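You operate a simulated robot arm through the tools that you are given. There is no shell and no other tool. Be economical: measure what you need, move in short steps, check, and stop when the job is done.

The job below is to be done with a simulated robot arm. You get a single attempt, and the scene is never put back.

## Task
Give the blue sample cup two pumps of water and shake it up.
Fine: in the shaker, under the spout; one shake with the orange cover over it; swing spout and cover aside again; the cup stays there; the other sample cups get none.

It is judged by the outcome, as a careful person would: the job done as asked, and still so three seconds after it is handed in. It fails if anything else is knocked over, pushed out of place, dropped, spilled or broken. A push-on lid holds only when it is set on centred and level and pressed home; a screw cap is set on level and turned clockwise until tight.

## Robot
A 6-joint arm with a two-finger parallel gripper, fixed in place. Base frame: the origin is at the foot of the arm, x ahead of it, y to its left, z up; the work surface is at about z = 0. Readings come in m, degrees, newtons and seconds.
With the tool pointing down near the work surface it reaches from about 0.16 to 0.42 m from the base axis. Its first joint turns from -66.0 to 66.0 degrees. Payload 1.57 kg.
The tool frame sits at the grasp point between the pads (the TCP): z along the fingers, y along the line on which they close. The tips reach 0.03 m beyond it. The gripper opens to 0.08 m. The fingers are 0.017 m wide and 0.012 m thick; the gripper's body (0.04 by 0.082 m) begins 0.08 m behind the TCP.
Orientation is that of the tool frame in the base frame, as [roll, pitch, yaw] about the fixed x, y, z axes, in that order (R = Rz(yaw) Ry(pitch) Rx(roll)). With the fingers straight down and closing along the base's y, the tool's x points along the base's -x, its y along +y and its z along -z.

## Interface
- The arm moves only by the tool arm_command. Its argument "motion" is a list of rows, each a list of 7 numbers: the shift along the tool's x, y, z in m, then the turn, a rotation vector about the tool's x, y, z in degrees, then the gripper command, from -1 (fully open) to 1 (shut), values between in proportion. In form: [[dx, dy, dz, rx, ry, rz, claw], ...]. A call has 1 to 12 rows; each row is the pose to reach, as a shift and turn from the pose commanded when the call began, along the tool's axes at that moment. Rows are played at 5 a second. More than 0.05 m and 8.6 degrees between two rows, or a gripper value outside its range, and nothing of the call is played. Where a pose cannot be reached the arm comes as near as it can. A force on the tool above 40 N (or 10 N above the force at the start of the call, whichever is more), or a blocked arm, ends the call early, and 0.2 s more pass. The fingers move at their own pace (about 0.153 m/s each) and stop on an object; they squeeze with about 26 N. The grip force told is the motor's: it shows also when the fingers shut on nothing. Time passes only in rows, and 0.2 s behind the last, so rows that repeat a pose let the fingers close. The reply holds the time, the measured pose of the TCP, the force on the tool along the base axes, the opening and the grip force, in the units named above and with some noise.
- Cameras (640 x 400 px; columns grow to the right, rows downward): "scene" is fixed at [0.0367, -0.32, 0.4114]; the picture's right is [0.87, -0.49, 0.00], its down [-0.29, -0.53, -0.80] and it looks along [0.39, 0.70, -0.60] (base axes); focal length 306 px, centre (320, 200). "wrist" rides on the gripper at [-0.032, 0, -0.078] in the tool frame; the picture's right is [0.00, -1.00, 0.00], its down [0.97, 0.00, -0.24] and it looks along [0.24, 0.00, 0.97] (tool axes); focal length 218 px, centre (320, 200).
- capture(camera): a new picture of that camera. The clock stands still meanwhile.
- point_at(camera, pixels): for up to 12 pixels [column, row] of the newest picture of that camera ("zoom" is the newest enlarged one), the place [x, y, z] in the base frame of the surface seen there, good to about 0.002 m, but the place of the scene camera against the robot may be out by one fixed shift of up to 0.018 m in any direction. The clock stands still meanwhile.
- inspect(camera, box): a new picture of the part [left, top, right, bottom] of that camera's present view, enlarged. The clock stands still meanwhile.
- finish_job(): hands the job in; it is judged then, once.

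Go step by step. Measure first, check grasps and placings, and put right what went wrong. The budget is 80 turns and 34 pictures, counting those below and the enlarged ones. Unless the task says otherwise, let go and move clear before handing in, and close with one line.

The tools are called after "Request:" as name(argument=value, ...) on one line, values as JSON. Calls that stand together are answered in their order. arm_command: Moves the arm, as the interface text tells. Its arguments: {"type":"object","properties":{"motion":{"type":"array","items":{"type":"array","items":{"type":"number"}}}},"required":["motion"]} The other tools are called the same way: capture (camera) takes a picture; point_at (camera, pixels) gives the place of the surface under pixels of a picture; inspect (camera, box) takes an enlarged picture of a part of a camera's view; finish_job () hands the job in.

At the start:

```text
clock: 0.0
ee_pos: [0.2102, -0.0924, 0.2477]
orientation: [-180.0, 0.0, 180.0]
contact_force: [-0.6, -0.4, 0.3]
opening: 0.0801
grip_force: 0.0
```

scene: 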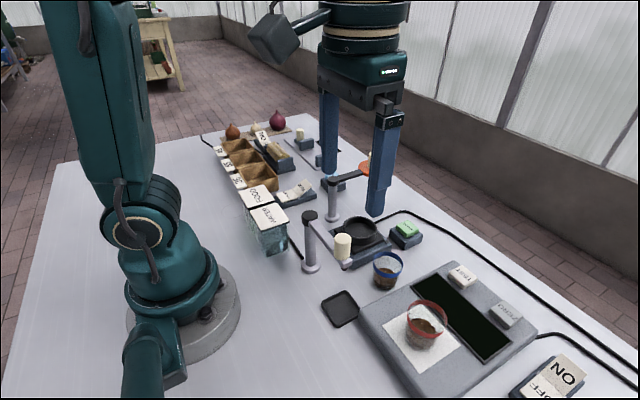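
wrist: 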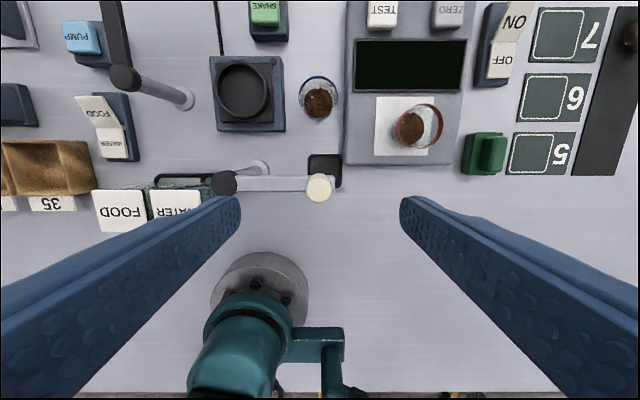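

I see the shaker (wrist 245,90), the blue cup (319,97), the spout arm (225-318,185), the FOOD/WATER rocker (110,125) and the PUMP button (85,38). I'll take closer looks first.

Request:
inspect(camera="scene", box=[200, 100, 440, 300])

Request:
inspect(camera="wrist", box=[0, 0, 360, 225])

Request:
point_at(camera="wrist", pixels=[[245, 90], [265, 12], [319, 102], [85, 38], [100, 110], [110, 140], [225, 183], [318, 187], [125, 78], [185, 100], [302, 97], [336, 97]])

```text
2.00 times, centred on (320, 200) of scene
```

zoom: 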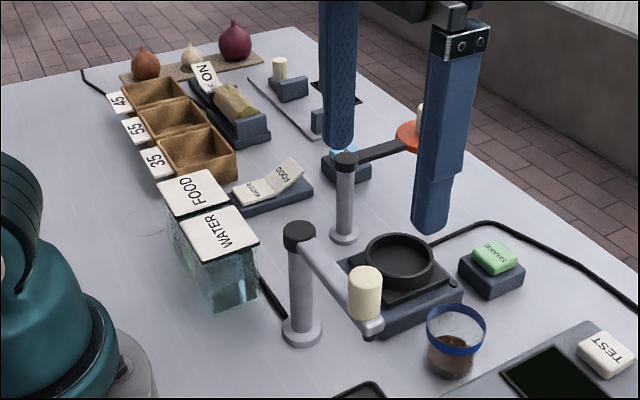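

```text
1.78 times, centred on (180, 112) of wrist
```

zoom: 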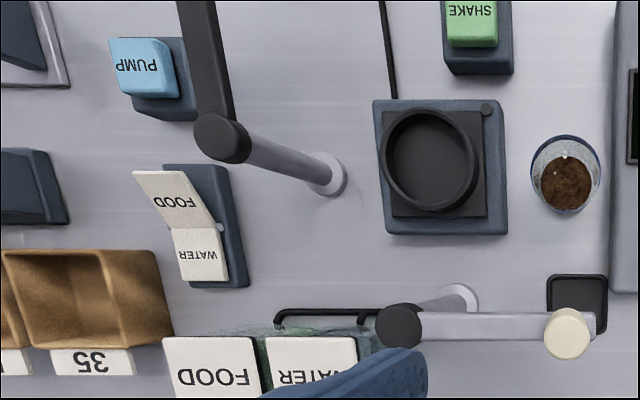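

```text
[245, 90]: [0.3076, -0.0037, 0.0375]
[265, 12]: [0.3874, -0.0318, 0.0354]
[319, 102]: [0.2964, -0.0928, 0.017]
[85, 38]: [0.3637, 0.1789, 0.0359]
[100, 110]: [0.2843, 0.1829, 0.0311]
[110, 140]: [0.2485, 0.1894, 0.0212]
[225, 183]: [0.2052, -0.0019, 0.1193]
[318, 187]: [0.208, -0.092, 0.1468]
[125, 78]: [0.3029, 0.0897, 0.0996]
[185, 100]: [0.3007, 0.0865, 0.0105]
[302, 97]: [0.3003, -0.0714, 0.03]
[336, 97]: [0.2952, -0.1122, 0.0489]
```

The FOOD half of the rocker stands up (z 0.031) and the WATER half is down (0.021). I need the exact dimensions of the cup, shaker ring and arms, plus a view of the far side.

Request:
inspect(camera="wrist", box=[200, 40, 360, 140])

Request:
point_at(camera="zoom", pixels=[[180, 95], [165, 180], [105, 190], [282, 190], [180, 275], [60, 100], [335, 100], [480, 175], [475, 275], [405, 230], [550, 200], [480, 250]])

Request:
inspect(camera="scene", box=[320, 200, 440, 300])

Request:
point_at(camera="scene", pixels=[[387, 257], [385, 290], [362, 226], [343, 235], [342, 250], [350, 264], [309, 215], [310, 267], [334, 180], [332, 217], [365, 168], [407, 229]])

```text
4.00 times, centred on (280, 90) of wrist
```

zoom: 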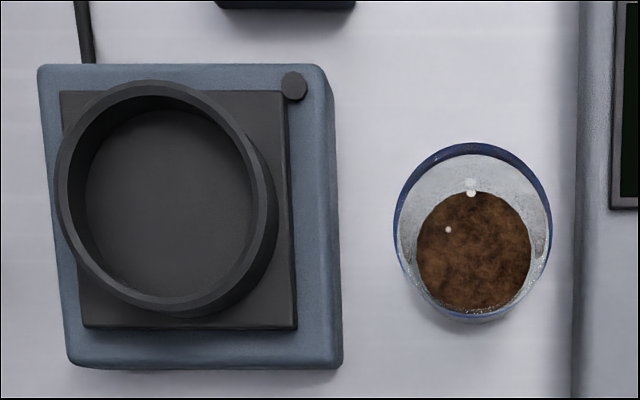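

```text
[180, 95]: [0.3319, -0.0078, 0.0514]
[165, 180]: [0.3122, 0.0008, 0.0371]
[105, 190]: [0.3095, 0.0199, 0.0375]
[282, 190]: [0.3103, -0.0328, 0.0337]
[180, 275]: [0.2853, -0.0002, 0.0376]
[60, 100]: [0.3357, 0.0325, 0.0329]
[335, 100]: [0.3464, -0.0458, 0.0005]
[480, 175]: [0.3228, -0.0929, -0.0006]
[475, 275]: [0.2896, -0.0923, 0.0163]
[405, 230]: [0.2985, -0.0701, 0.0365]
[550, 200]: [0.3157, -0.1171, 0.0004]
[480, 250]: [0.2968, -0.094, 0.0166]
```

```text
4.00 times, centred on (380, 250) of scene
```

zoom: 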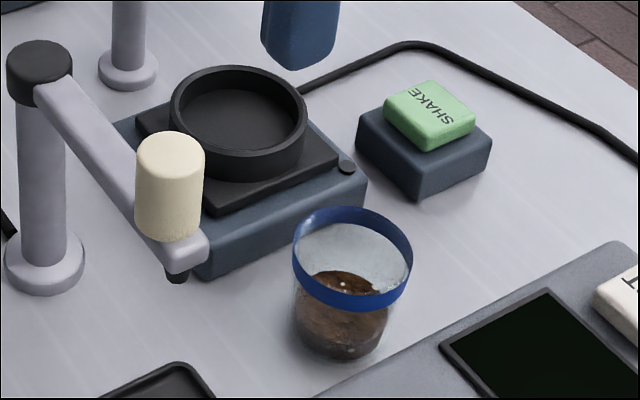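

```text
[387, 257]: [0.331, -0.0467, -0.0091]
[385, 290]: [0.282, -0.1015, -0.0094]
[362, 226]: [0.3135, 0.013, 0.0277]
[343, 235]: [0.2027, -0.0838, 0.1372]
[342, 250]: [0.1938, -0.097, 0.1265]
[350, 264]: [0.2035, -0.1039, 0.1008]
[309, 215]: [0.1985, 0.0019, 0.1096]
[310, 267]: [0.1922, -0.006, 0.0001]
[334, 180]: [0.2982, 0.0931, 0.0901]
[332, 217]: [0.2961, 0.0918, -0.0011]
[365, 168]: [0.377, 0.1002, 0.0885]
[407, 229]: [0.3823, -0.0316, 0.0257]
```

The scene camera reads about 0.01 m low in z compared with the wrist. Next I'll measure the ring rim, cup rim and knob in the current zoom.

Request:
point_at(camera="zoom", pixels=[[174, 105], [303, 118], [236, 150], [240, 69], [296, 245], [409, 250], [350, 300], [350, 209], [342, 352], [298, 330], [170, 150], [178, 278]])

Request:
point_at(camera="wrist", pixels=[[307, 186], [330, 186], [318, 176], [318, 199], [214, 182], [236, 182], [270, 183], [115, 78], [140, 78], [112, 30], [345, 97], [301, 95]])

```text
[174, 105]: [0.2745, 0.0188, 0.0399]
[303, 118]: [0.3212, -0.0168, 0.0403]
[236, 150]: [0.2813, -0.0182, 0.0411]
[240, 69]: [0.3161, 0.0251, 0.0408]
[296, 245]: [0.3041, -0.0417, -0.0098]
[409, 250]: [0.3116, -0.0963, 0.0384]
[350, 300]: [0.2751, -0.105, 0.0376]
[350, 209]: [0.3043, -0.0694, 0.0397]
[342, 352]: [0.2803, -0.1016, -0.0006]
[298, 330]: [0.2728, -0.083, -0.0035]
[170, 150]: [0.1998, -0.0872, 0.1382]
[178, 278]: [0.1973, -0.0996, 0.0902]
```

```text
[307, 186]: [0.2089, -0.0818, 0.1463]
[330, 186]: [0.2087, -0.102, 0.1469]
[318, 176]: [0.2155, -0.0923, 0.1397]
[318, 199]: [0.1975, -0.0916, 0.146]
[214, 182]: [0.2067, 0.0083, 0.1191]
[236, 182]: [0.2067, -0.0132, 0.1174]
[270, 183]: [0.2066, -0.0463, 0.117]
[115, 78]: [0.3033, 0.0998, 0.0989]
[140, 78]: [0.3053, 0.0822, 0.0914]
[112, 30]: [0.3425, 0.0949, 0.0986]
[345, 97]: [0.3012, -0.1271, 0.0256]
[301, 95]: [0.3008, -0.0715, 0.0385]
```

Cup: centre about (0.2965, -0.0935), rim diameter 0.046, rim z 0.049. Ring: centre about (0.305, -0.003), floor 0.0375, top 0.051. I'll turn the gripper 90° so it closes along x, and hover above the cup.

Request:
arm_command(motion=[[-0.01, 0, 0, 0, 0, 8.2, -1], [-0.02, 0, 0, 0, 0, 16.4, -1], [-0.03, 0, 0, 0, 0, 24.6, -1], [-0.04, 0, 0, 0, 0, 32.8, -1], [-0.05, 0, 0, 0, 0, 41, -1], [-0.06, 0, 0, 0, 0, 49.2, -1], [-0.07, 0, 0, 0, 0, 57.4, -1], [-0.08, 0, 0, 0, 0, 65.6, -1], [-0.0863, -0.001, 0, 0, 0, 73.8, -1], [-0.0863, -0.001, 0, 0, 0, 82, -1], [-0.0863, -0.001, 0, 0, 0, 90, -1], [-0.0863, -0.001, 0.04, 0, 0, 90, -1]])

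Request:
capture(camera="wrist")

```text
clock: 2.6
ee_pos: [0.2967, -0.0944, 0.2084]
orientation: [-179.9, -0.1, 89.9]
contact_force: [0.1, -0.3, 0.0]
opening: 0.0799
grip_force: 0.0
```

```text
27 pictures are left
```

wrist: 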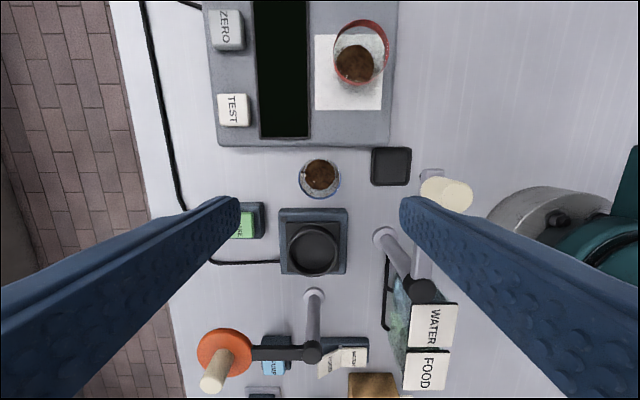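

The gripper is above the cup, which is at (319,178). I'll measure the cup precisely from here.

Request:
inspect(camera="wrist", box=[240, 140, 400, 280])

Request:
point_at(camera="wrist", pixels=[[299, 180], [340, 180], [319, 158], [319, 200], [320, 176], [291, 250], [337, 250], [313, 273], [313, 232], [313, 250], [225, 345], [213, 383]])

```text
2.86 times, centred on (320, 210) of wrist
```

zoom: 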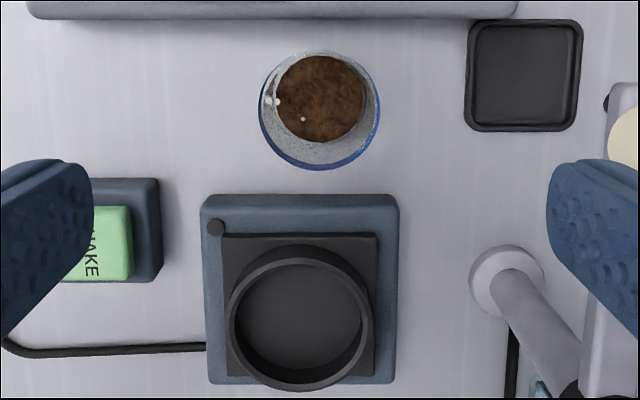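

```text
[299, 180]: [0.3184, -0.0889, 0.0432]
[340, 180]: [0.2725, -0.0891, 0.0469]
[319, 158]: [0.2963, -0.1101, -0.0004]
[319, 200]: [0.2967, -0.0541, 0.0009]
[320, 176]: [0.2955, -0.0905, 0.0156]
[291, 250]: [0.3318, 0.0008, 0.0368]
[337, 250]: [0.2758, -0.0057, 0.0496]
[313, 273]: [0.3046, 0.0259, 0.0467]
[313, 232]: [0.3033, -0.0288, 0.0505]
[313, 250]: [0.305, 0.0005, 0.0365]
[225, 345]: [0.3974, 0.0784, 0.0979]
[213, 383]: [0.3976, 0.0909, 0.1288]
```

Refined cup centre is (0.2957, -0.091). I'll descend around it with fingers open to TCP z ≈ 0.05, then close.

Request:
arm_command(motion=[[0.0032, -0.001, 0.04, 0, 0, 0, -1], [0.0032, -0.001, 0.08, 0, 0, 0, -1], [0.0032, -0.001, 0.12, 0, 0, 0, -1], [0.0032, -0.001, 0.145, 0, 0, 0, -1], [0.0032, -0.001, 0.158, 0, 0, 0, -1]])

Request:
inspect(camera="scene", box=[320, 200, 440, 300])

```text
clock: 3.8
ee_pos: [0.2937, -0.0906, 0.05]
orientation: [-180.0, 0.0, 90.0]
contact_force: [0.0, -0.6, -0.7]
opening: 0.0802
grip_force: 0.1
```

```text
4.00 times, centred on (380, 250) of scene
```

zoom: 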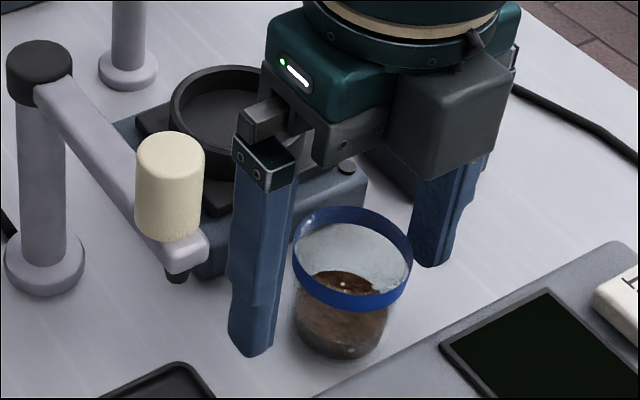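

The fingers straddle the cup. I'll nudge x by +2 mm, close, then lift a little.

Request:
arm_command(motion=[[0, 0.0018, 0, 0, 0, 0, -1], [0, 0.0018, 0, 0, 0, 0, -0.2], [0, 0.0018, 0, 0, 0, 0, 0.3], [0, 0.0018, 0, 0, 0, 0, 1], [0, 0.0018, 0, 0, 0, 0, 1], [0, 0.0018, -0.005, 0, 0, 0, 1], [0, 0.0018, -0.02, 0, 0, 0, 1]])

Request:
inspect(camera="scene", box=[320, 200, 440, 300])

```text
clock: 5.4
ee_pos: [0.2965, -0.0899, 0.0699]
orientation: [180.0, -0.1, 90.0]
contact_force: [-0.6, -0.4, -0.9]
opening: 0.0442
grip_force: 25.9
```

```text
4.00 times, centred on (380, 250) of scene
```

zoom: 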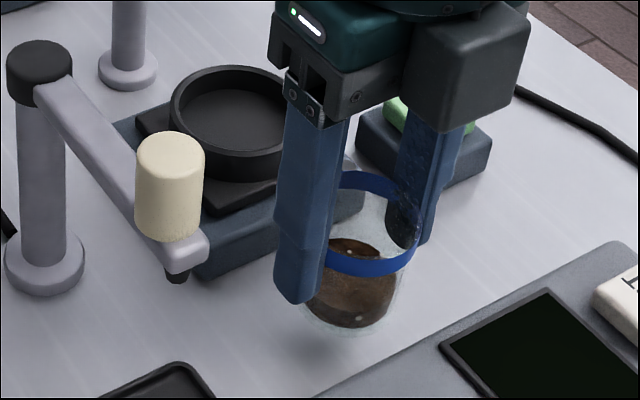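

The cup is held level (opening 0.044). I'll lift to TCP z 0.125, carry it over the ring, and check alignment before lowering.

Request:
arm_command(motion=[[0, 0, -0.03, 0, 0, 0, 1], [0, 0, -0.055, 0, 0, 0, 1], [0.03, 0.003, -0.055, 0, 0, 0, 1], [0.06, 0.006, -0.055, 0, 0, 0, 1], [0.0885, 0.008, -0.055, 0, 0, 0, 1], [0.0885, 0.008, -0.055, 0, 0, 0, 1]])

Request:
inspect(camera="scene", box=[300, 150, 420, 270])

Request:
capture(camera="wrist")

```text
clock: 6.8
ee_pos: [0.3052, -0.0023, 0.1249]
orientation: [-179.9, -0.1, 90.0]
contact_force: [-0.6, 0.8, -0.3]
opening: 0.0441
grip_force: 26.3
```

```text
3.33 times, centred on (360, 210) of scene
```

zoom: 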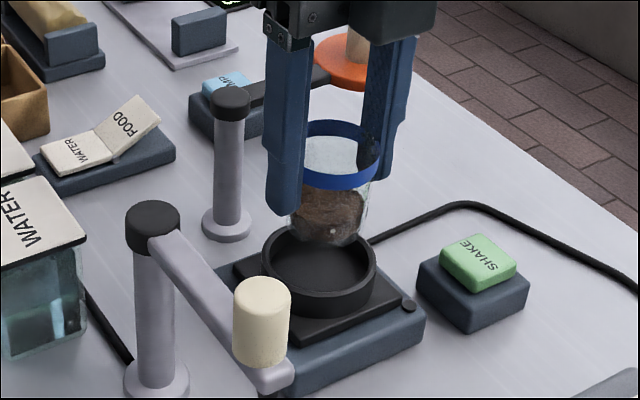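

```text
22 pictures are left
```

wrist: 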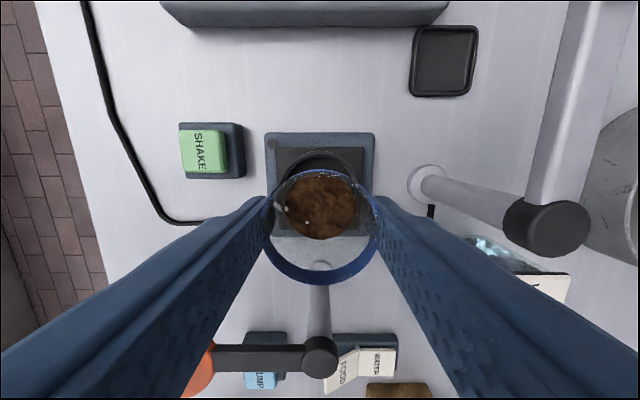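

From the wrist picture the cup rim (rows 170–285) is centred on the TCP, and the cup lines up with the ring to within about 2 mm. I'll lower to just above the floor.

Request:
arm_command(motion=[[0.001, 0, 0.012, 0, 0, 0, 1], [0.001, 0, 0.024, 0, 0, 0, 1], [0.001, 0, 0.032, 0, 0, 0, 1], [0.001, 0, 0.036, 0, 0, 0, 1], [0.001, 0, 0.036, 0, 0, 0, 1]])

Request:
inspect(camera="scene", box=[300, 150, 420, 270])

```text
clock: 8.0
ee_pos: [0.3041, -0.0018, 0.0888]
orientation: [-180.0, 0.0, 89.9]
contact_force: [0.0, 0.7, -0.7]
opening: 0.0446
grip_force: 26.1
```

```text
3.33 times, centred on (360, 210) of scene
```

zoom: 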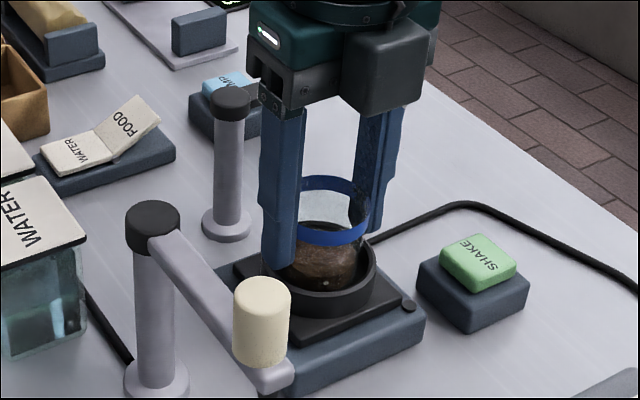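

The cup is inside the ring. I'll lower the last millimetre or so, release, and lift clear.

Request:
arm_command(motion=[[0, 0, 0.001, 0, 0, 0, 1], [0, 0, 0.002, 0, 0, 0, 1], [0, 0, 0.002, 0, 0, 0, 0.2], [0, 0, 0.002, 0, 0, 0, -0.6], [0, 0, 0.002, 0, 0, 0, -0.8], [0, 0, -0.03, 0, 0, 0, -0.8], [0, 0, -0.07, 0, 0, 0, -0.8], [0, 0, -0.12, 0, 0, 0, -0.8], [0, 0, -0.15, 0, 0, 0, -0.8]])

Request:
capture(camera="wrist")

Request:
inspect(camera="scene", box=[240, 110, 440, 290])

```text
clock: 10.0
ee_pos: [0.3043, -0.0007, 0.2397]
orientation: [-179.9, 0.0, 90.1]
contact_force: [-0.2, 0.3, 0.5]
opening: 0.072
grip_force: 0.1
```

```text
20 pictures are left
```

wrist: 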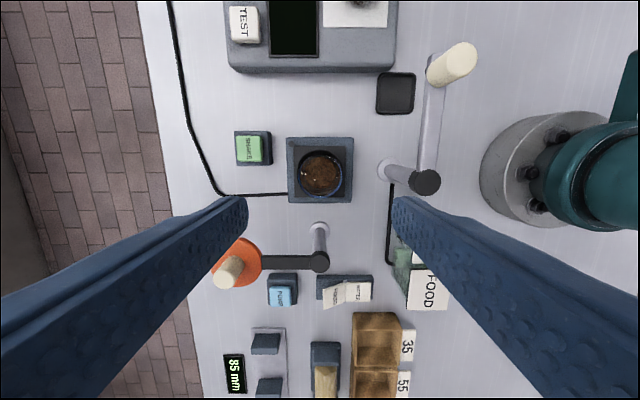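

```text
2.22 times, centred on (340, 200) of scene
```

zoom: 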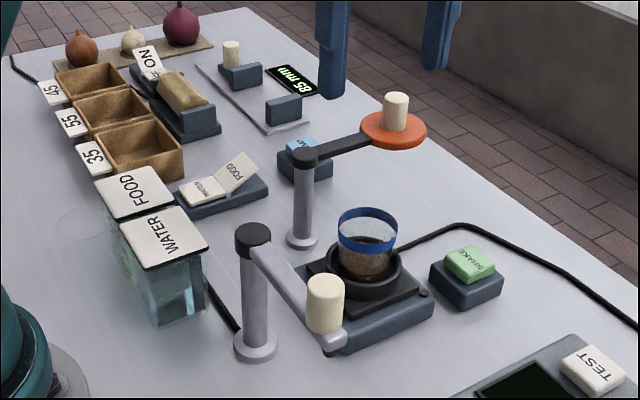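

The cup is seated in the shaker, with its rim at zoom (368,220). Next I go above the cream spout knob at (0.2075, -0.092), closing along x (tangential), and descend around it.

Request:
arm_command(motion=[[-0.03, -0.032, 0, 0, 0, 0, -0.6], [-0.06, -0.064, 0, 0, 0, 0, -0.6], [-0.0913, -0.0968, 0, 0, 0, 0, -0.6], [-0.0913, -0.0968, 0.03, 0, 0, 0, -0.6], [-0.0913, -0.0968, 0.05, 0, 0, 0, -0.6], [-0.0913, -0.0968, 0.05, 0, 0, 0, -0.6]])

Request:
capture(camera="wrist")

```text
clock: 11.4
ee_pos: [0.2087, -0.0943, 0.1903]
orientation: [-180.0, 0.0, 90.0]
contact_force: [0.4, -0.6, 0.3]
opening: 0.0638
grip_force: 0.0
```

```text
18 pictures are left
```

wrist: 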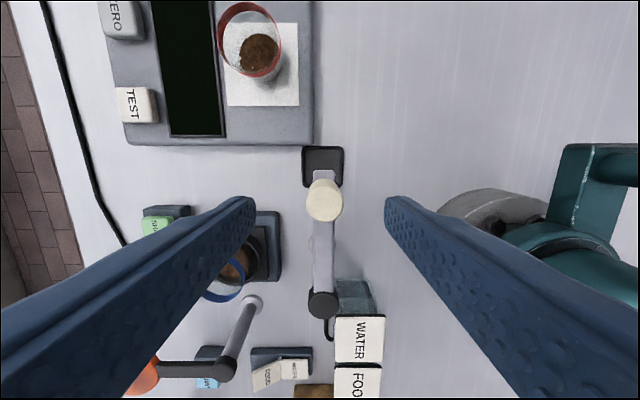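

The knob is centred near (324,202), and I'll measure its exact centre.

Request:
point_at(camera="wrist", pixels=[[324, 202], [308, 202], [340, 202], [324, 186], [324, 219], [323, 302], [323, 292], [323, 316], [323, 250], [323, 174]])

```text
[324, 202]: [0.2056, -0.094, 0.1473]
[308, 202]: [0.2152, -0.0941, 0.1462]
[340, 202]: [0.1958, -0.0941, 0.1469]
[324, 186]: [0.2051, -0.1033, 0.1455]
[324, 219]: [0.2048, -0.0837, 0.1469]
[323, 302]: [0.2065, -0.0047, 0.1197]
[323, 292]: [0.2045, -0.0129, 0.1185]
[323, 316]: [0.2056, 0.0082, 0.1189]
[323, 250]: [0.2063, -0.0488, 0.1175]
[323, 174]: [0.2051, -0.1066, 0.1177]
```

Knob centre is (0.2057, -0.0938) and the pivot is (0.2058, -0.0028), radius 0.091. I'll descend and grip the knob.

Request:
arm_command(motion=[[0.0003, -0.0025, 0.02, 0, 0, 0, -0.6], [0.0003, -0.0025, 0.036, 0, 0, 0, -0.6], [0.0003, -0.0025, 0.036, 0, 0, 0, 0], [0.0003, -0.0025, 0.036, 0, 0, 0, 1], [0.0003, -0.0025, 0.036, 0, 0, 0, 1]])

Request:
inspect(camera="scene", box=[270, 160, 430, 290])

```text
clock: 12.6
ee_pos: [0.2053, -0.0924, 0.154]
orientation: [179.9, 0.0, 90.0]
contact_force: [0.5, -0.4, -8.0]
opening: 0.0211
grip_force: 34.3
```

```text
3.08 times, centred on (350, 225) of scene
```

zoom: 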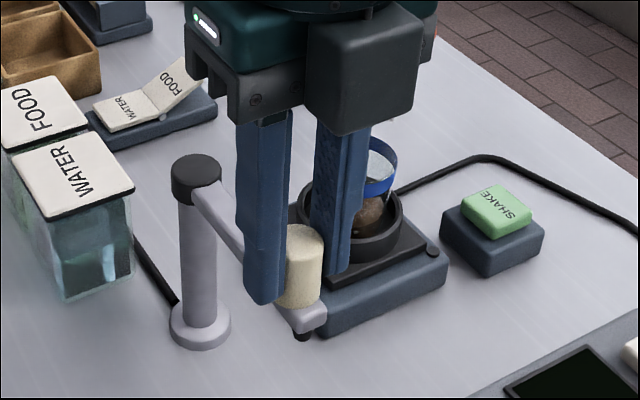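

The knob is gripped (opening 0.021). I'll swing the first 40° of the arc, turning the gripper along with it.

Request:
arm_command(motion=[[0.0009, 0.0127, 0, 0, 0, -8, 1], [0.0035, 0.0251, 0, 0, 0, -16, 1], [0.0079, 0.037, 0, 0, 0, -24, 1], [0.0138, 0.0482, 0, 0, 0, -32, 1], [0.0213, 0.0585, 0, 0, 0, -40, 1]])

```text
clock: 13.8
ee_pos: [0.2649, -0.0721, 0.1534]
orientation: [-179.9, 0.0, 130.1]
contact_force: [1.8, -2.2, -13.1]
opening: 0.0211
grip_force: 34.2
```

The swing follows cleanly. I'll ease up 1 mm (downward load is −13 N) and finish the swing to about 90.8°.

Request:
arm_command(motion=[[0.0009, 0.0127, -0.001, 0, 0, -8, 1], [0.0035, 0.0251, -0.001, 0, 0, -16, 1], [0.0079, 0.037, -0.001, 0, 0, -24, 1], [0.0138, 0.0482, -0.001, 0, 0, -32, 1], [0.0213, 0.0585, -0.001, 0, 0, -40, 1], [0.0301, 0.0676, -0.001, 0, 0, -48, 1], [0.0335, 0.0705, -0.001, 0, 0, -50.8, 1], [0.0335, 0.0705, -0.001, 0, 0, -50.8, 1]])

Request:
inspect(camera="scene", box=[270, 160, 430, 290])

```text
clock: 15.6
ee_pos: [0.297, -0.0001, 0.1542]
orientation: [-179.8, 0.1, -179.1]
contact_force: [14.1, -2.6, -15.1]
opening: 0.0211
grip_force: 34.1
```

```text
3.08 times, centred on (350, 225) of scene
```

zoom: 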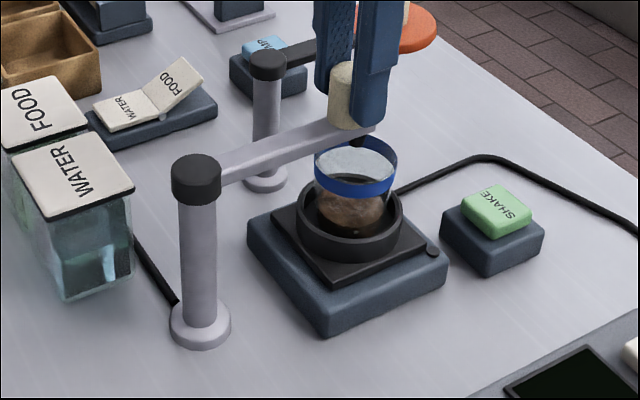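

The nozzle (zoom 357,140) is over the cup's centre. I'll release and rise.

Request:
arm_command(motion=[[0, 0, 0, 0, 0, 0, 0], [0, 0, 0, 0, 0, 0, -0.6], [0, 0, 0, 0, 0, 0, -0.6], [0, 0, -0.03, 0, 0, 0, -0.6], [0, 0, -0.07, 0, 0, 0, -0.6], [0, 0, -0.1, 0, 0, 0, 0]])

Request:
capture(camera="wrist")

Request:
inspect(camera="scene", box=[270, 130, 430, 270])

```text
clock: 17.0
ee_pos: [0.2965, -0.0013, 0.2552]
orientation: [179.9, -0.1, -179.2]
contact_force: [-0.1, -0.1, -0.2]
opening: 0.04
grip_force: 0.0
```

```text
15 pictures are left
```

wrist: 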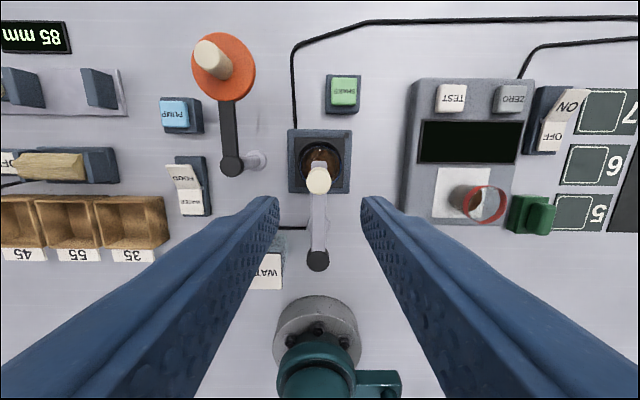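

```text
2.86 times, centred on (350, 200) of scene
```

zoom: 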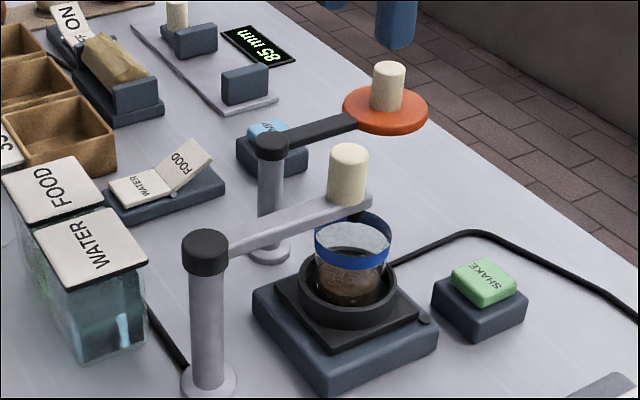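

The spout stays over the cup. The WATER half of the selector is pressed flat and the FOOD half is up, so water is selected (same convention as the OFF switches of dark devices). I'll measure the PUMP and SHAKE buttons, the selector and the cover.

Request:
point_at(camera="wrist", pixels=[[174, 114], [162, 114], [187, 114], [174, 102], [174, 127], [343, 91], [332, 91], [355, 91], [211, 60], [240, 65], [231, 167], [228, 130]])

Request:
point_at(camera="zoom", pixels=[[388, 70], [388, 95], [385, 130], [420, 105], [350, 108], [386, 88], [345, 155], [134, 186], [185, 165], [194, 148], [112, 186], [267, 132]])

```text
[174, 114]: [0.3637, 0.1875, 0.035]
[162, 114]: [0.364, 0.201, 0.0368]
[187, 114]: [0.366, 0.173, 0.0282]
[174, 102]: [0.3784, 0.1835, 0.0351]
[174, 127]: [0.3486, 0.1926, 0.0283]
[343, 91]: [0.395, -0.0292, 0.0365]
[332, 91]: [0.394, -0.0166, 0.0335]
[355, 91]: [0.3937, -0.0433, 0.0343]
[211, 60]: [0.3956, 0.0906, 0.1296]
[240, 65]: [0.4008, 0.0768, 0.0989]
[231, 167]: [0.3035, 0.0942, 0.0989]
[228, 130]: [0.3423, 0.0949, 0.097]
```

```text
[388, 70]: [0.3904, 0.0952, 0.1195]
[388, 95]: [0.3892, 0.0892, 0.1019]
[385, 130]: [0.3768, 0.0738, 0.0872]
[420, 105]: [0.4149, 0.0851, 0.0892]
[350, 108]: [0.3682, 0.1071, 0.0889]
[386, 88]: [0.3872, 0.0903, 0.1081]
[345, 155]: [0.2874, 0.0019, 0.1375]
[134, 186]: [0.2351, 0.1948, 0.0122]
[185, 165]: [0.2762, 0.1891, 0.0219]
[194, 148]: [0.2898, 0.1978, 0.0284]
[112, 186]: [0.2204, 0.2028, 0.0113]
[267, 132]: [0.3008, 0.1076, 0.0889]
```

PUMP centre is about (0.364, 0.187), top 0.035. SHAKE is about (0.394, -0.029). I'll move the shut gripper above PUMP.

Request:
arm_command(motion=[[-0.014, 0.0374, 0, 0, 0, 0.8, 1], [-0.028, 0.0748, 0, 0, 0, 0.8, 1], [-0.042, 0.1122, 0, 0, 0, 0.8, 1], [-0.056, 0.15, 0, 0, 0, 0.8, 1], [-0.0701, 0.187, 0, 0, 0, 0.8, 1], [-0.0701, 0.187, 0.04, 0, 0, 0.8, 1], [-0.0701, 0.187, 0.08, 0, 0, 0.8, 1], [-0.0701, 0.187, 0.12, 0, 0, 0.8, 1], [-0.0701, 0.187, 0.16, 0, 0, 0.8, 1], [-0.0701, 0.187, 0.16, 0, 0, 0.8, 1]])

Request:
capture(camera="scene")

```text
clock: 19.2
ee_pos: [0.365, 0.1885, 0.0931]
orientation: [180.0, 0.0, 180.0]
contact_force: [0.2, -0.5, 0.5]
opening: 0.0
grip_force: 21.8
out of reach, approached as far as the arm can: row 3, 4, 5, 6, 7, 8
```

```text
13 pictures are left
```

scene: 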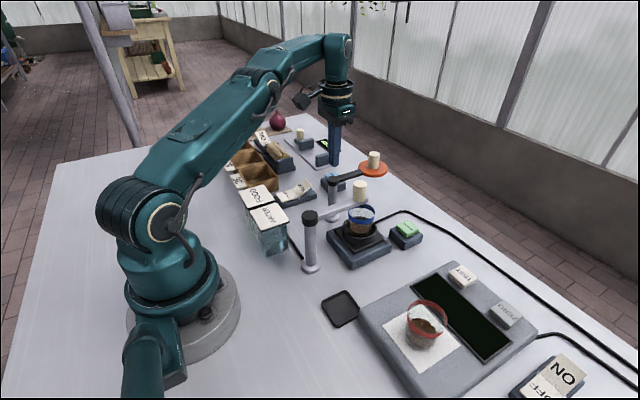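

The gripper is above PUMP with tips at about z 0.063. I'll approach and touch it to find the travel.

Request:
arm_command(motion=[[0, 0.0, 0.015, 0, 0, 0, 1], [0, 0, 0.024, 0, 0, 0, 1], [0, 0, 0.027, 0, 0, 0, 1], [0, 0, 0.029, 0, 0, 0, 1]])

Request:
inspect(camera="scene", box=[280, 130, 400, 230])

```text
clock: 20.2
ee_pos: [0.3635, 0.1887, 0.0655]
orientation: [180.0, 0.0, 180.0]
contact_force: [0.1, -0.9, 0.7]
opening: 0.0004
grip_force: 20.7
```

```text
4.00 times, centred on (340, 180) of scene
```

zoom: 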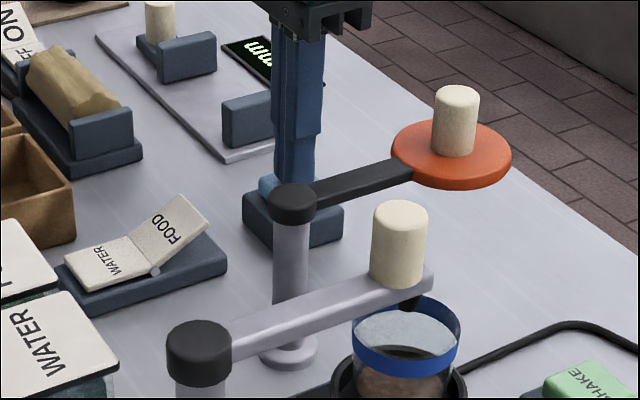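

There is no contact yet at tip z 0.035. I'll press down 4 mm.

Request:
arm_command(motion=[[0, 0, 0.002, 0, 0, 0, 1], [0, 0, 0.004, 0, 0, 0, 1], [0, 0, 0.004, 0, 0, 0, 1]])

Request:
inspect(camera="scene", box=[280, 130, 400, 230])

```text
clock: 21.0
ee_pos: [0.3628, 0.1875, 0.0604]
orientation: [-179.9, 0.0, -180.0]
contact_force: [0.1, 0.7, 2.8]
opening: 0.0001
grip_force: 21.5
```

```text
4.00 times, centred on (340, 180) of scene
```

zoom: 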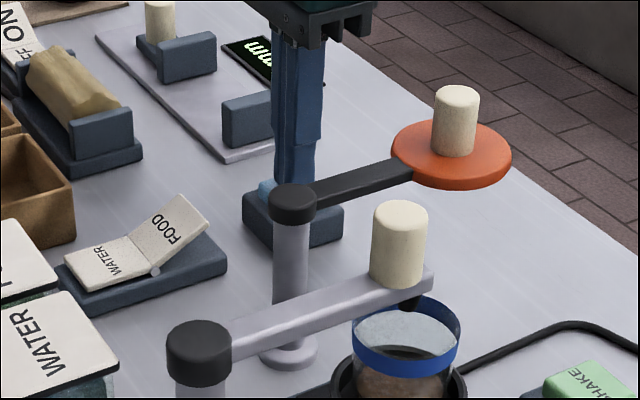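

Force is 2.8 N, so the spring is engaged and nothing visible has come out yet. I'll press 2 mm more.

Request:
arm_command(motion=[[0, 0, 0.001, 0, 0, 0, 1], [0, 0, 0.002, 0, 0, 0, 1], [0, 0, 0.002, 0, 0, 0, 1]])

Request:
inspect(camera="scene", box=[280, 130, 400, 230])

```text
clock: 21.8
ee_pos: [0.3645, 0.1872, 0.0606]
orientation: [-179.9, 0.0, -180.0]
contact_force: [-0.7, 0.5, 2.5]
opening: 0.0001
grip_force: 21.3
```

```text
4.00 times, centred on (340, 180) of scene
```

zoom: 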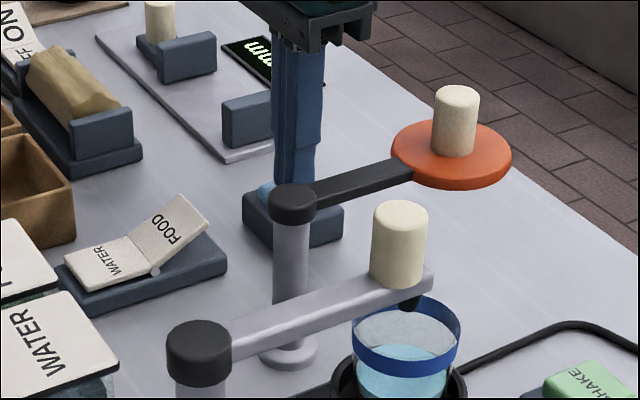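

Blue water now shows in the cup (zoom 405,365), so one pump has been delivered. I'll release fully, wait, press once more to the same depth, then release.

Request:
arm_command(motion=[[0, 0, -0.008, 0, 0, 0, 1], [0, 0, -0.02, 0, 0, 0, 1], [0, 0, -0.02, 0, 0, 0, 1], [0, 0, -0.02, 0, 0, 0, 1], [0, 0, -0.02, 0, 0, 0, 1]])

Request:
inspect(camera="scene", box=[280, 130, 400, 230])

```text
clock: 23.0
ee_pos: [0.3625, 0.1881, 0.0795]
orientation: [-179.9, 0.0, -180.0]
contact_force: [-0.7, 0.4, -0.3]
opening: 0.0002
grip_force: 21.4
```

```text
4.00 times, centred on (340, 180) of scene
```

zoom: 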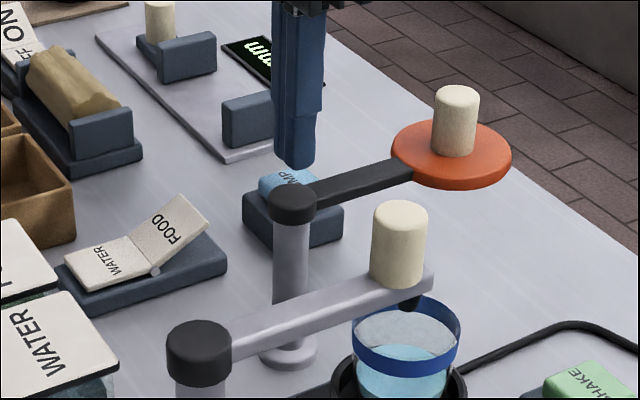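

The button is released and the water level is steady at zoom row ~345. Now the second press, held the same way, then release.

Request:
arm_command(motion=[[0, 0, 0.01, 0, 0, 0, 1], [0, 0, 0.016, 0, 0, 0, 1], [0, 0, 0.018, 0, 0, 0, 1], [0, 0, 0.02, 0, 0, 0, 1], [0, 0, 0.02, 0, 0, 0, 1], [0, 0, 0.02, 0, 0, 0, 1]])

Request:
arm_command(motion=[[0, 0, -0.01, 0, 0, 0, 1], [0, 0, -0.03, 0, 0, 0, 1], [0, 0, -0.07, 0, 0, 0, 1], [0, 0, -0.1, 0, 0, 0, 1], [0, 0, -0.1, 0, 0, 0, 1]])

Request:
inspect(camera="scene", box=[280, 130, 400, 230])

```text
clock: 24.4
ee_pos: [0.3644, 0.188, 0.0599]
orientation: [-180.0, 0.0, 180.0]
contact_force: [1.2, 1.1, 2.0]
opening: 0.0
grip_force: 21.2
```

```text
clock: 25.6
ee_pos: [0.3499, 0.1796, 0.1529]
orientation: [179.9, 0.0, -180.0]
contact_force: [0.4, -0.5, 0.0]
opening: 0.0
grip_force: 20.8
out of reach, approached as far as the arm can: row 3, 4, 5
```

```text
4.00 times, centred on (340, 180) of scene
```

zoom: 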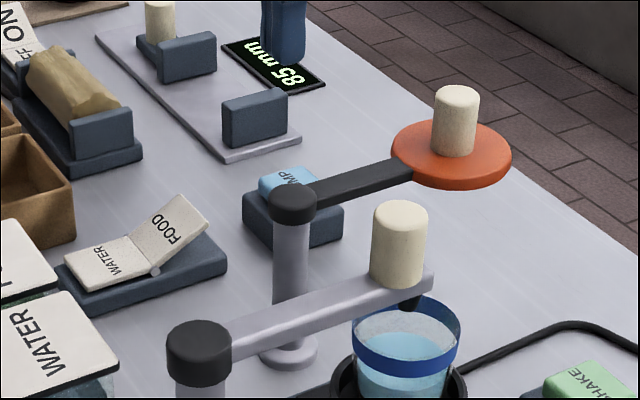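

The water level rose further, so two pumps are in. Next I swing the spout aside before the cover goes on. I'll move back above the spout knob.

Request:
arm_command(motion=[[0.02, -0.005, -0.03, 0, 0, 0, 0], [0.035, -0.02, -0.06, 0, 0, 0, 0], [0.04, -0.06, -0.06, 0, 0, 0, -0.6], [0.045, -0.1, -0.06, 0, 0, 0, -0.6], [0.05, -0.14, -0.06, 0, 0, 0, -0.6], [0.053, -0.182, -0.06, 0, 0, 0, -0.6], [0.053, -0.182, -0.06, 0, 0, 0, -0.6]])

Request:
capture(camera="wrist")

Request:
point_at(camera="wrist", pixels=[[320, 200]])

```text
clock: 27.2
ee_pos: [0.2976, -0.0035, 0.2136]
orientation: [179.9, -0.1, 180.0]
contact_force: [-0.1, -0.7, 0.2]
opening: 0.064
grip_force: 0.1
```

```text
7 pictures are left
```

wrist: 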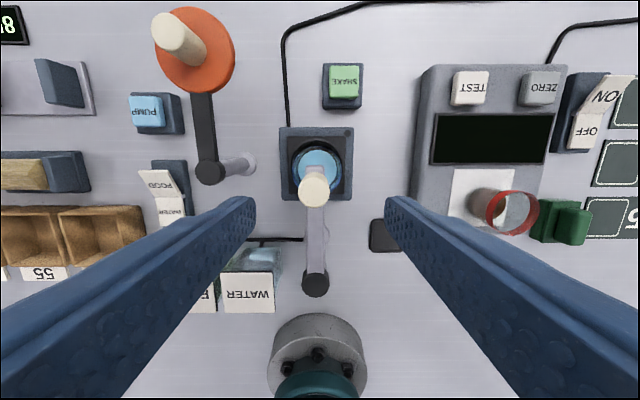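

```text
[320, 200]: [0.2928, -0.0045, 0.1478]
```

The spout knob is at about (313,190). I'll pin down its centre along with the cover's.

Request:
point_at(camera="wrist", pixels=[[300, 188], [326, 188], [313, 177], [313, 202], [313, 188], [315, 284], [174, 30], [160, 25], [190, 30], [207, 172], [200, 110], [232, 55]])

```text
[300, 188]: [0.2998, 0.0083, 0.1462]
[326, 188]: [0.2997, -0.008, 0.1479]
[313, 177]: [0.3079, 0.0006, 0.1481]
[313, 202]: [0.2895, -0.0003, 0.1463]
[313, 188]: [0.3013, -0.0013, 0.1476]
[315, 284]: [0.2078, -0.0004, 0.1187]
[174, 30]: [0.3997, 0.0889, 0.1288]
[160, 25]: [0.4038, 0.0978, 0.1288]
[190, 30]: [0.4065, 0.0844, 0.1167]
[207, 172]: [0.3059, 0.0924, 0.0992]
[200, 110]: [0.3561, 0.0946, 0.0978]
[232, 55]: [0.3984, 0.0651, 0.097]
```

The spout knob centre is about (0.2985, 0.000). I'll descend and grip it.

Request:
arm_command(motion=[[-0.001, 0.003, 0.03, 0, 0, 0, -0.6], [-0.001, 0.003, 0.057, 0, 0, 0, -0.6], [-0.001, 0.003, 0.057, 0, 0, 0, 0], [-0.001, 0.003, 0.057, 0, 0, 0, 1], [-0.001, 0.003, 0.057, 0, 0, 0, 1]])

```text
clock: 28.4
ee_pos: [0.2964, 0.0003, 0.1558]
orientation: [-180.0, 0.1, 179.9]
contact_force: [0.7, 0.8, -5.5]
opening: 0.0208
grip_force: 34.2
```

The knob is gripped (opening 0.021). I'll swing the first 40° back.

Request:
arm_command(motion=[[0.0009, -0.0127, 0, 0, 0, 8, 1], [0.0035, -0.0252, 0, 0, 0, 16, 1], [0.0079, -0.0372, 0, 0, 0, 24, 1], [0.0139, -0.0485, 0, 0, 0, 32, 1], [0.0214, -0.0588, 0, 0, 0, 40, 1]])

Request:
arm_command(motion=[[0.0009, -0.0127, 0, 0, 0, 8, 1], [0.0035, -0.0252, 0, 0, 0, 16, 1], [0.0079, -0.0372, 0, 0, 0, 24, 1], [0.0139, -0.0485, 0, 0, 0, 32, 1], [0.0214, -0.0588, 0, 0, 0, 40, 1], [0.0303, -0.068, 0, 0, 0, 48, 1], [0.0318, -0.0693, 0, 0, 0, 49.3, 1], [0.0318, -0.0693, 0, 0, 0, 49.3, 1]])

```text
clock: 29.6
ee_pos: [0.2748, -0.06, 0.1546]
orientation: [-179.9, -0.1, 139.8]
contact_force: [-4.2, 2.7, -17.8]
opening: 0.0209
grip_force: 33.6
```

```text
clock: 31.4
ee_pos: [0.2059, -0.0915, 0.156]
orientation: [-180.0, 0.0, 90.6]
contact_force: [-0.6, 6.4, -16.6]
opening: 0.0207
grip_force: 34.3
```

The spout is parked again at (0.206, -0.0915). I'll release, rise, and turn to go near the cover arm, staying inside reach. I'll approach the cover knob from the inner side.

Request:
arm_command(motion=[[0, 0, 0, 0, 0, 0, 0], [0, 0, 0, 0, 0, 0, -0.6], [0, 0, 0, 0, 0, 0, -0.6], [0, 0, -0.04, 0, 0, 0, -0.6], [0, 0, -0.08, 0, 0, 0, -0.6]])

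Request:
arm_command(motion=[[0.0165, 0.0105, 0, 0, 0, -8.2, -0.6], [0.033, 0.021, 0, 0, 0, -16.4, -0.6], [0.0495, 0.0316, 0, 0, 0, -24.6, -0.6], [0.066, 0.0421, 0, 0, 0, -32.8, -0.6], [0.0825, 0.0527, 0, 0, 0, -41, -0.6], [0.099, 0.0632, 0, 0, 0, -49.2, -0.6], [0.1155, 0.0738, 0, 0, 0, -57.4, -0.6], [0.132, 0.0843, 0, 0, 0, -65.6, -0.6], [0.1485, 0.0948, 0, 0, 0, -73.8, -0.6], [0.165, 0.1054, 0, 0, 0, -82, -0.6], [0.1813, 0.1159, 0, 0, 0, -89.4, -0.6]])

Request:
capture(camera="wrist")

```text
clock: 32.6
ee_pos: [0.207, -0.0927, 0.2364]
orientation: [-180.0, 0.0, 90.6]
contact_force: [0.6, -0.7, -0.2]
opening: 0.0642
grip_force: 0.1
```

```text
clock: 35.0
ee_pos: [0.3215, 0.0904, 0.2351]
orientation: [180.0, 0.0, -179.8]
contact_force: [0.0, -0.6, 0.0]
opening: 0.0642
grip_force: 0.1
```

```text
6 pictures are left
```

wrist: 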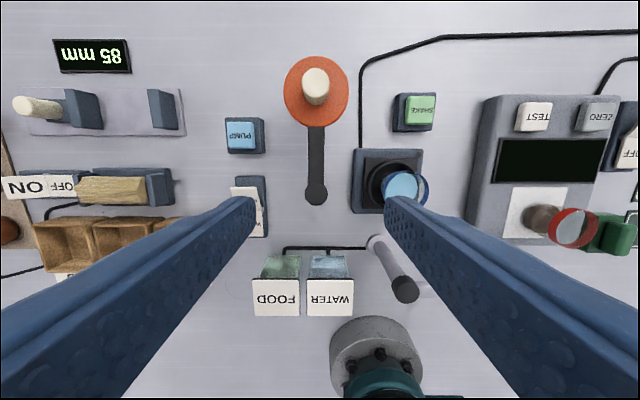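

Request:
point_at(camera="wrist", pixels=[[317, 80], [308, 80], [326, 80], [317, 72], [287, 92], [347, 92], [316, 192], [306, 192], [327, 192], [316, 150], [420, 105], [405, 190]])

```text
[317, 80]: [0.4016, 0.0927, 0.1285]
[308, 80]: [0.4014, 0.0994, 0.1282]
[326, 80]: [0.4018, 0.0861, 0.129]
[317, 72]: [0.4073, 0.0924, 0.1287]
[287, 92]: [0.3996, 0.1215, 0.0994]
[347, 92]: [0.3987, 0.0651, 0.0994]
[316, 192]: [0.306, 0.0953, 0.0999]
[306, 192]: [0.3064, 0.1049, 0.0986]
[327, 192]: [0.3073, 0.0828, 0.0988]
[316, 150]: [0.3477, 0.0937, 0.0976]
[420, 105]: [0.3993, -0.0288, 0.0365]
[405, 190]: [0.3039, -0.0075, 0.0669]
```

Cover knob is (0.399, 0.0925), top 0.129; disc top 0.0995; pivot (0.3045, 0.0935). I'll descend over the cover arm to TCP z 0.135 and slide outward so the fingers straddle the knob.

Request:
arm_command(motion=[[-0.0135, 0.002, 0.035, 0, 0, 0, -0.6], [-0.0135, 0.002, 0.07, 0, 0, 0, -0.6], [-0.0135, 0.002, 0.1, 0, 0, 0, -0.6], [-0.04, 0.002, 0.1, 0, 0, 0, -0.6], [-0.06, 0.002, 0.1, 0, 0, 0, -0.6], [-0.0765, 0.002, 0.1, 0, 0, 0, -0.6], [-0.0765, 0.002, 0.1, 0, 0, 0, -0.6]])

```text
clock: 36.6
ee_pos: [0.3891, 0.091, 0.1331]
orientation: [-179.9, 0.0, -179.8]
contact_force: [0.6, -0.1, -0.9]
opening: 0.0641
grip_force: 0.1
out of reach, approached as far as the arm can: row 6, 7
```

The reach ends at x 0.389, about 10 mm short of the knob axis. I'll tilt the fingers 16° outward to gain reach and centre them on the knob.

Request:
arm_command(motion=[[0, 0.001, -0.002, 0, -8, 0, -0.6], [0, 0.001, -0.002, 0, -16, 0, -0.6], [-0.005, 0.001, -0.002, 0, -16, 0, -0.6], [-0.009, 0.001, -0.002, 0, -16, 0, -0.6], [-0.009, 0.001, -0.002, 0, -16, 0, -0.6]])

Request:
inspect(camera="scene", box=[300, 100, 440, 210])

```text
clock: 37.8
ee_pos: [0.3988, 0.0913, 0.136]
orientation: [-180.0, 16.0, -179.9]
contact_force: [0.0, 0.3, 0.3]
opening: 0.0641
grip_force: 0.1
```

```text
3.64 times, centred on (370, 155) of scene
```

zoom: 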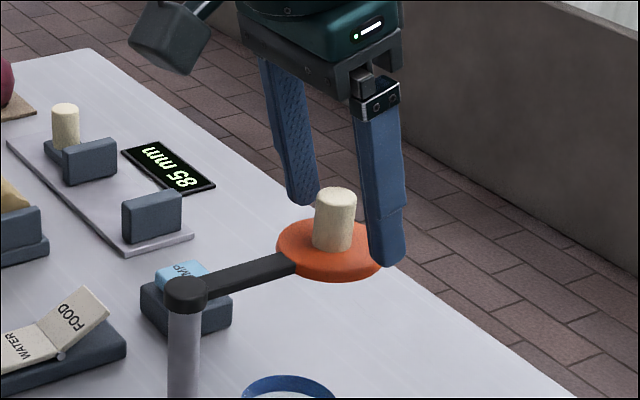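

The fingers straddle the knob. I'll pull in 4 mm, since the tips lean outward, and close.

Request:
arm_command(motion=[[0.0038, 0.0008, -0.0011, 0, 0, 0, -0.6], [0.0038, 0.0008, -0.0011, 0, 0, 0, 0.2], [0.0038, 0.0008, -0.0011, 0, 0, 0, 1], [0.0038, 0.0008, -0.0011, 0, 0, 0, 1]])

```text
clock: 38.8
ee_pos: [0.3945, 0.0925, 0.1364]
orientation: [-180.0, 16.0, -179.9]
contact_force: [2.7, 1.1, -3.0]
opening: 0.0207
grip_force: 34.4
```

The knob is gripped (opening 0.0207). I'll swing the cover the first 40° toward the cup.

Request:
arm_command(motion=[[0.0008, -0.0125, -0.0002, 2.2, 0, 7.69, 1], [0.0034, -0.0248, -0.001, 4.41, 0, 15.38, 1], [0.0075, -0.0366, -0.0021, 6.61, 0, 23.07, 1], [0.0131, -0.0477, -0.0038, 8.82, 0, 30.76, 1], [0.0202, -0.0579, -0.0058, 11.02, 0, 38.45, 1]])

```text
clock: 40.0
ee_pos: [0.3734, 0.0354, 0.1351]
orientation: [-179.9, 15.8, 139.9]
contact_force: [-12.0, 12.5, 4.2]
opening: 0.0206
grip_force: 34.8
```

The swing works, with some radial load, so I'll ease inward 1 mm and finish to about 90°.

Request:
arm_command(motion=[[0.0018, -0.0124, -0.0005, 2.2, 0, 7.69, 1], [0.0043, -0.0245, -0.0012, 4.41, 0, 15.38, 1], [0.0084, -0.0362, -0.0024, 6.61, 0, 23.07, 1], [0.014, -0.0472, -0.004, 8.82, 0, 30.76, 1], [0.021, -0.0572, -0.006, 11.02, 0, 38.45, 1], [0.0293, -0.0661, -0.0084, 13.23, 0, 46.14, 1], [0.0315, -0.0682, -0.009, 13.78, 0, 48.07, 1], [0.0315, -0.0682, -0.009, 13.78, 0, 48.07, 1]])

Request:
inspect(camera="scene", box=[280, 140, 440, 270])

```text
clock: 41.8
ee_pos: [0.3049, 0.0056, 0.1362]
orientation: [179.7, 15.7, 89.9]
contact_force: [7.9, 25.4, -2.0]
opening: 0.021
grip_force: 35.0
```

```text
3.08 times, centred on (360, 205) of scene
```

zoom: 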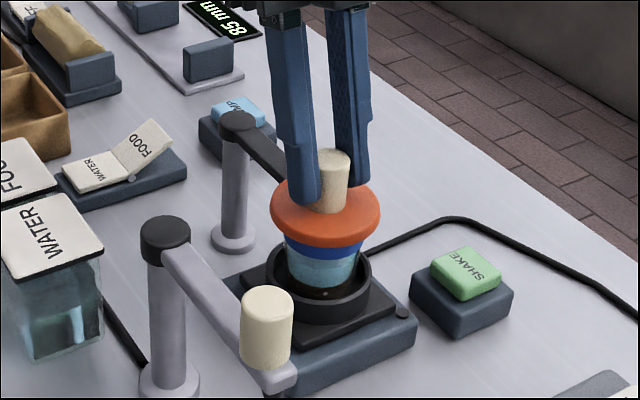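

The orange cover sits over the cup and the fit is good. I'll release, lift straight up, and level the tool.

Request:
arm_command(motion=[[0, 0, 0, 0, 0, 0, 0], [0, 0, 0, 0, 0, 0, -0.6], [0, 0, 0, 0, 0, 0, -0.6], [-0.0083, 0, -0.0288, 0, 0, 0, -0.6], [-0.0179, 0, -0.0625, 0, 0, 0, -0.6], [-0.0234, 0, -0.0817, 0, 8, 0, -0.2], [-0.0234, 0, -0.0817, 0, 15.8, 0, 1], [-0.0234, 0, -0.0817, 0, 15.8, 0, 1]])

```text
clock: 43.6
ee_pos: [0.3051, 0.0025, 0.2208]
orientation: [-180.0, 0.0, 90.1]
contact_force: [-1.2, 0.1, 0.1]
opening: 0.0001
grip_force: 21.6
```

The tool is level and clear. I'll move out and down to just above the SHAKE button at (0.394, -0.029).

Request:
arm_command(motion=[[-0.0315, 0.03, 0.02, 0, 0, 0, 1], [-0.0315, 0.055, 0.045, 0, 0, 0, 1], [-0.0315, 0.06, 0.08, 0, 0, 0, 1], [-0.0315, 0.065, 0.11, 0, 0, 0, 1], [-0.0315, 0.09, 0.12, 0, 0, 0, 1], [-0.0315, 0.09, 0.148, 0, 0, 0, 1], [-0.0315, 0.09, 0.148, 0, 0, 0, 1]])

```text
clock: 45.2
ee_pos: [0.3938, -0.0293, 0.072]
orientation: [-180.0, 0.2, 90.1]
contact_force: [0.7, 0.6, -0.1]
opening: 0.0
grip_force: 21.4
```

The tips are about 5 mm above SHAKE. One press to the same depth as the pump, a short hold, then release.

Request:
arm_command(motion=[[0, 0, 0.005, 0, 0, 0, 1], [0, 0, 0.008, 0, 0, 0, 1], [0, 0, 0.0105, 0, 0, 0, 1], [0, 0, 0.0115, 0, 0, 0, 1], [0, 0, 0.0115, 0, 0, 0, 1]])

Request:
inspect(camera="scene", box=[320, 170, 440, 270])

```text
clock: 46.4
ee_pos: [0.3947, -0.0282, 0.0611]
orientation: [180.0, 0.2, 90.1]
contact_force: [0.0, -0.3, 2.3]
opening: 0.0
grip_force: 21.5
```

```text
4.00 times, centred on (380, 220) of scene
```

zoom: 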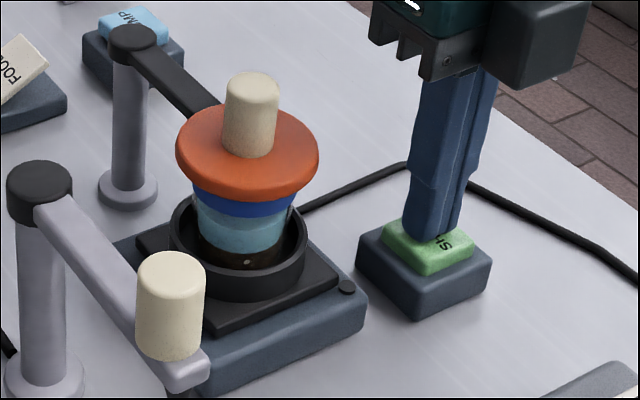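

Force is 2.3 N, similar to the pump press, but the contents still look layered. Without releasing, I'll press 2 mm deeper so it definitely registers, and hold.

Request:
arm_command(motion=[[0, 0, 0.001, 0, 0, 0, 1], [0, 0, 0.002, 0, 0, 0, 1], [0, 0, 0.002, 0, 0, 0, 1], [0, 0, 0.002, 0, 0, 0, 1]])

```text
clock: 47.4
ee_pos: [0.3942, -0.0295, 0.0585]
orientation: [180.0, 0.2, 90.1]
contact_force: [1.6, 0.0, 2.7]
opening: 0.0
grip_force: 21.3
```

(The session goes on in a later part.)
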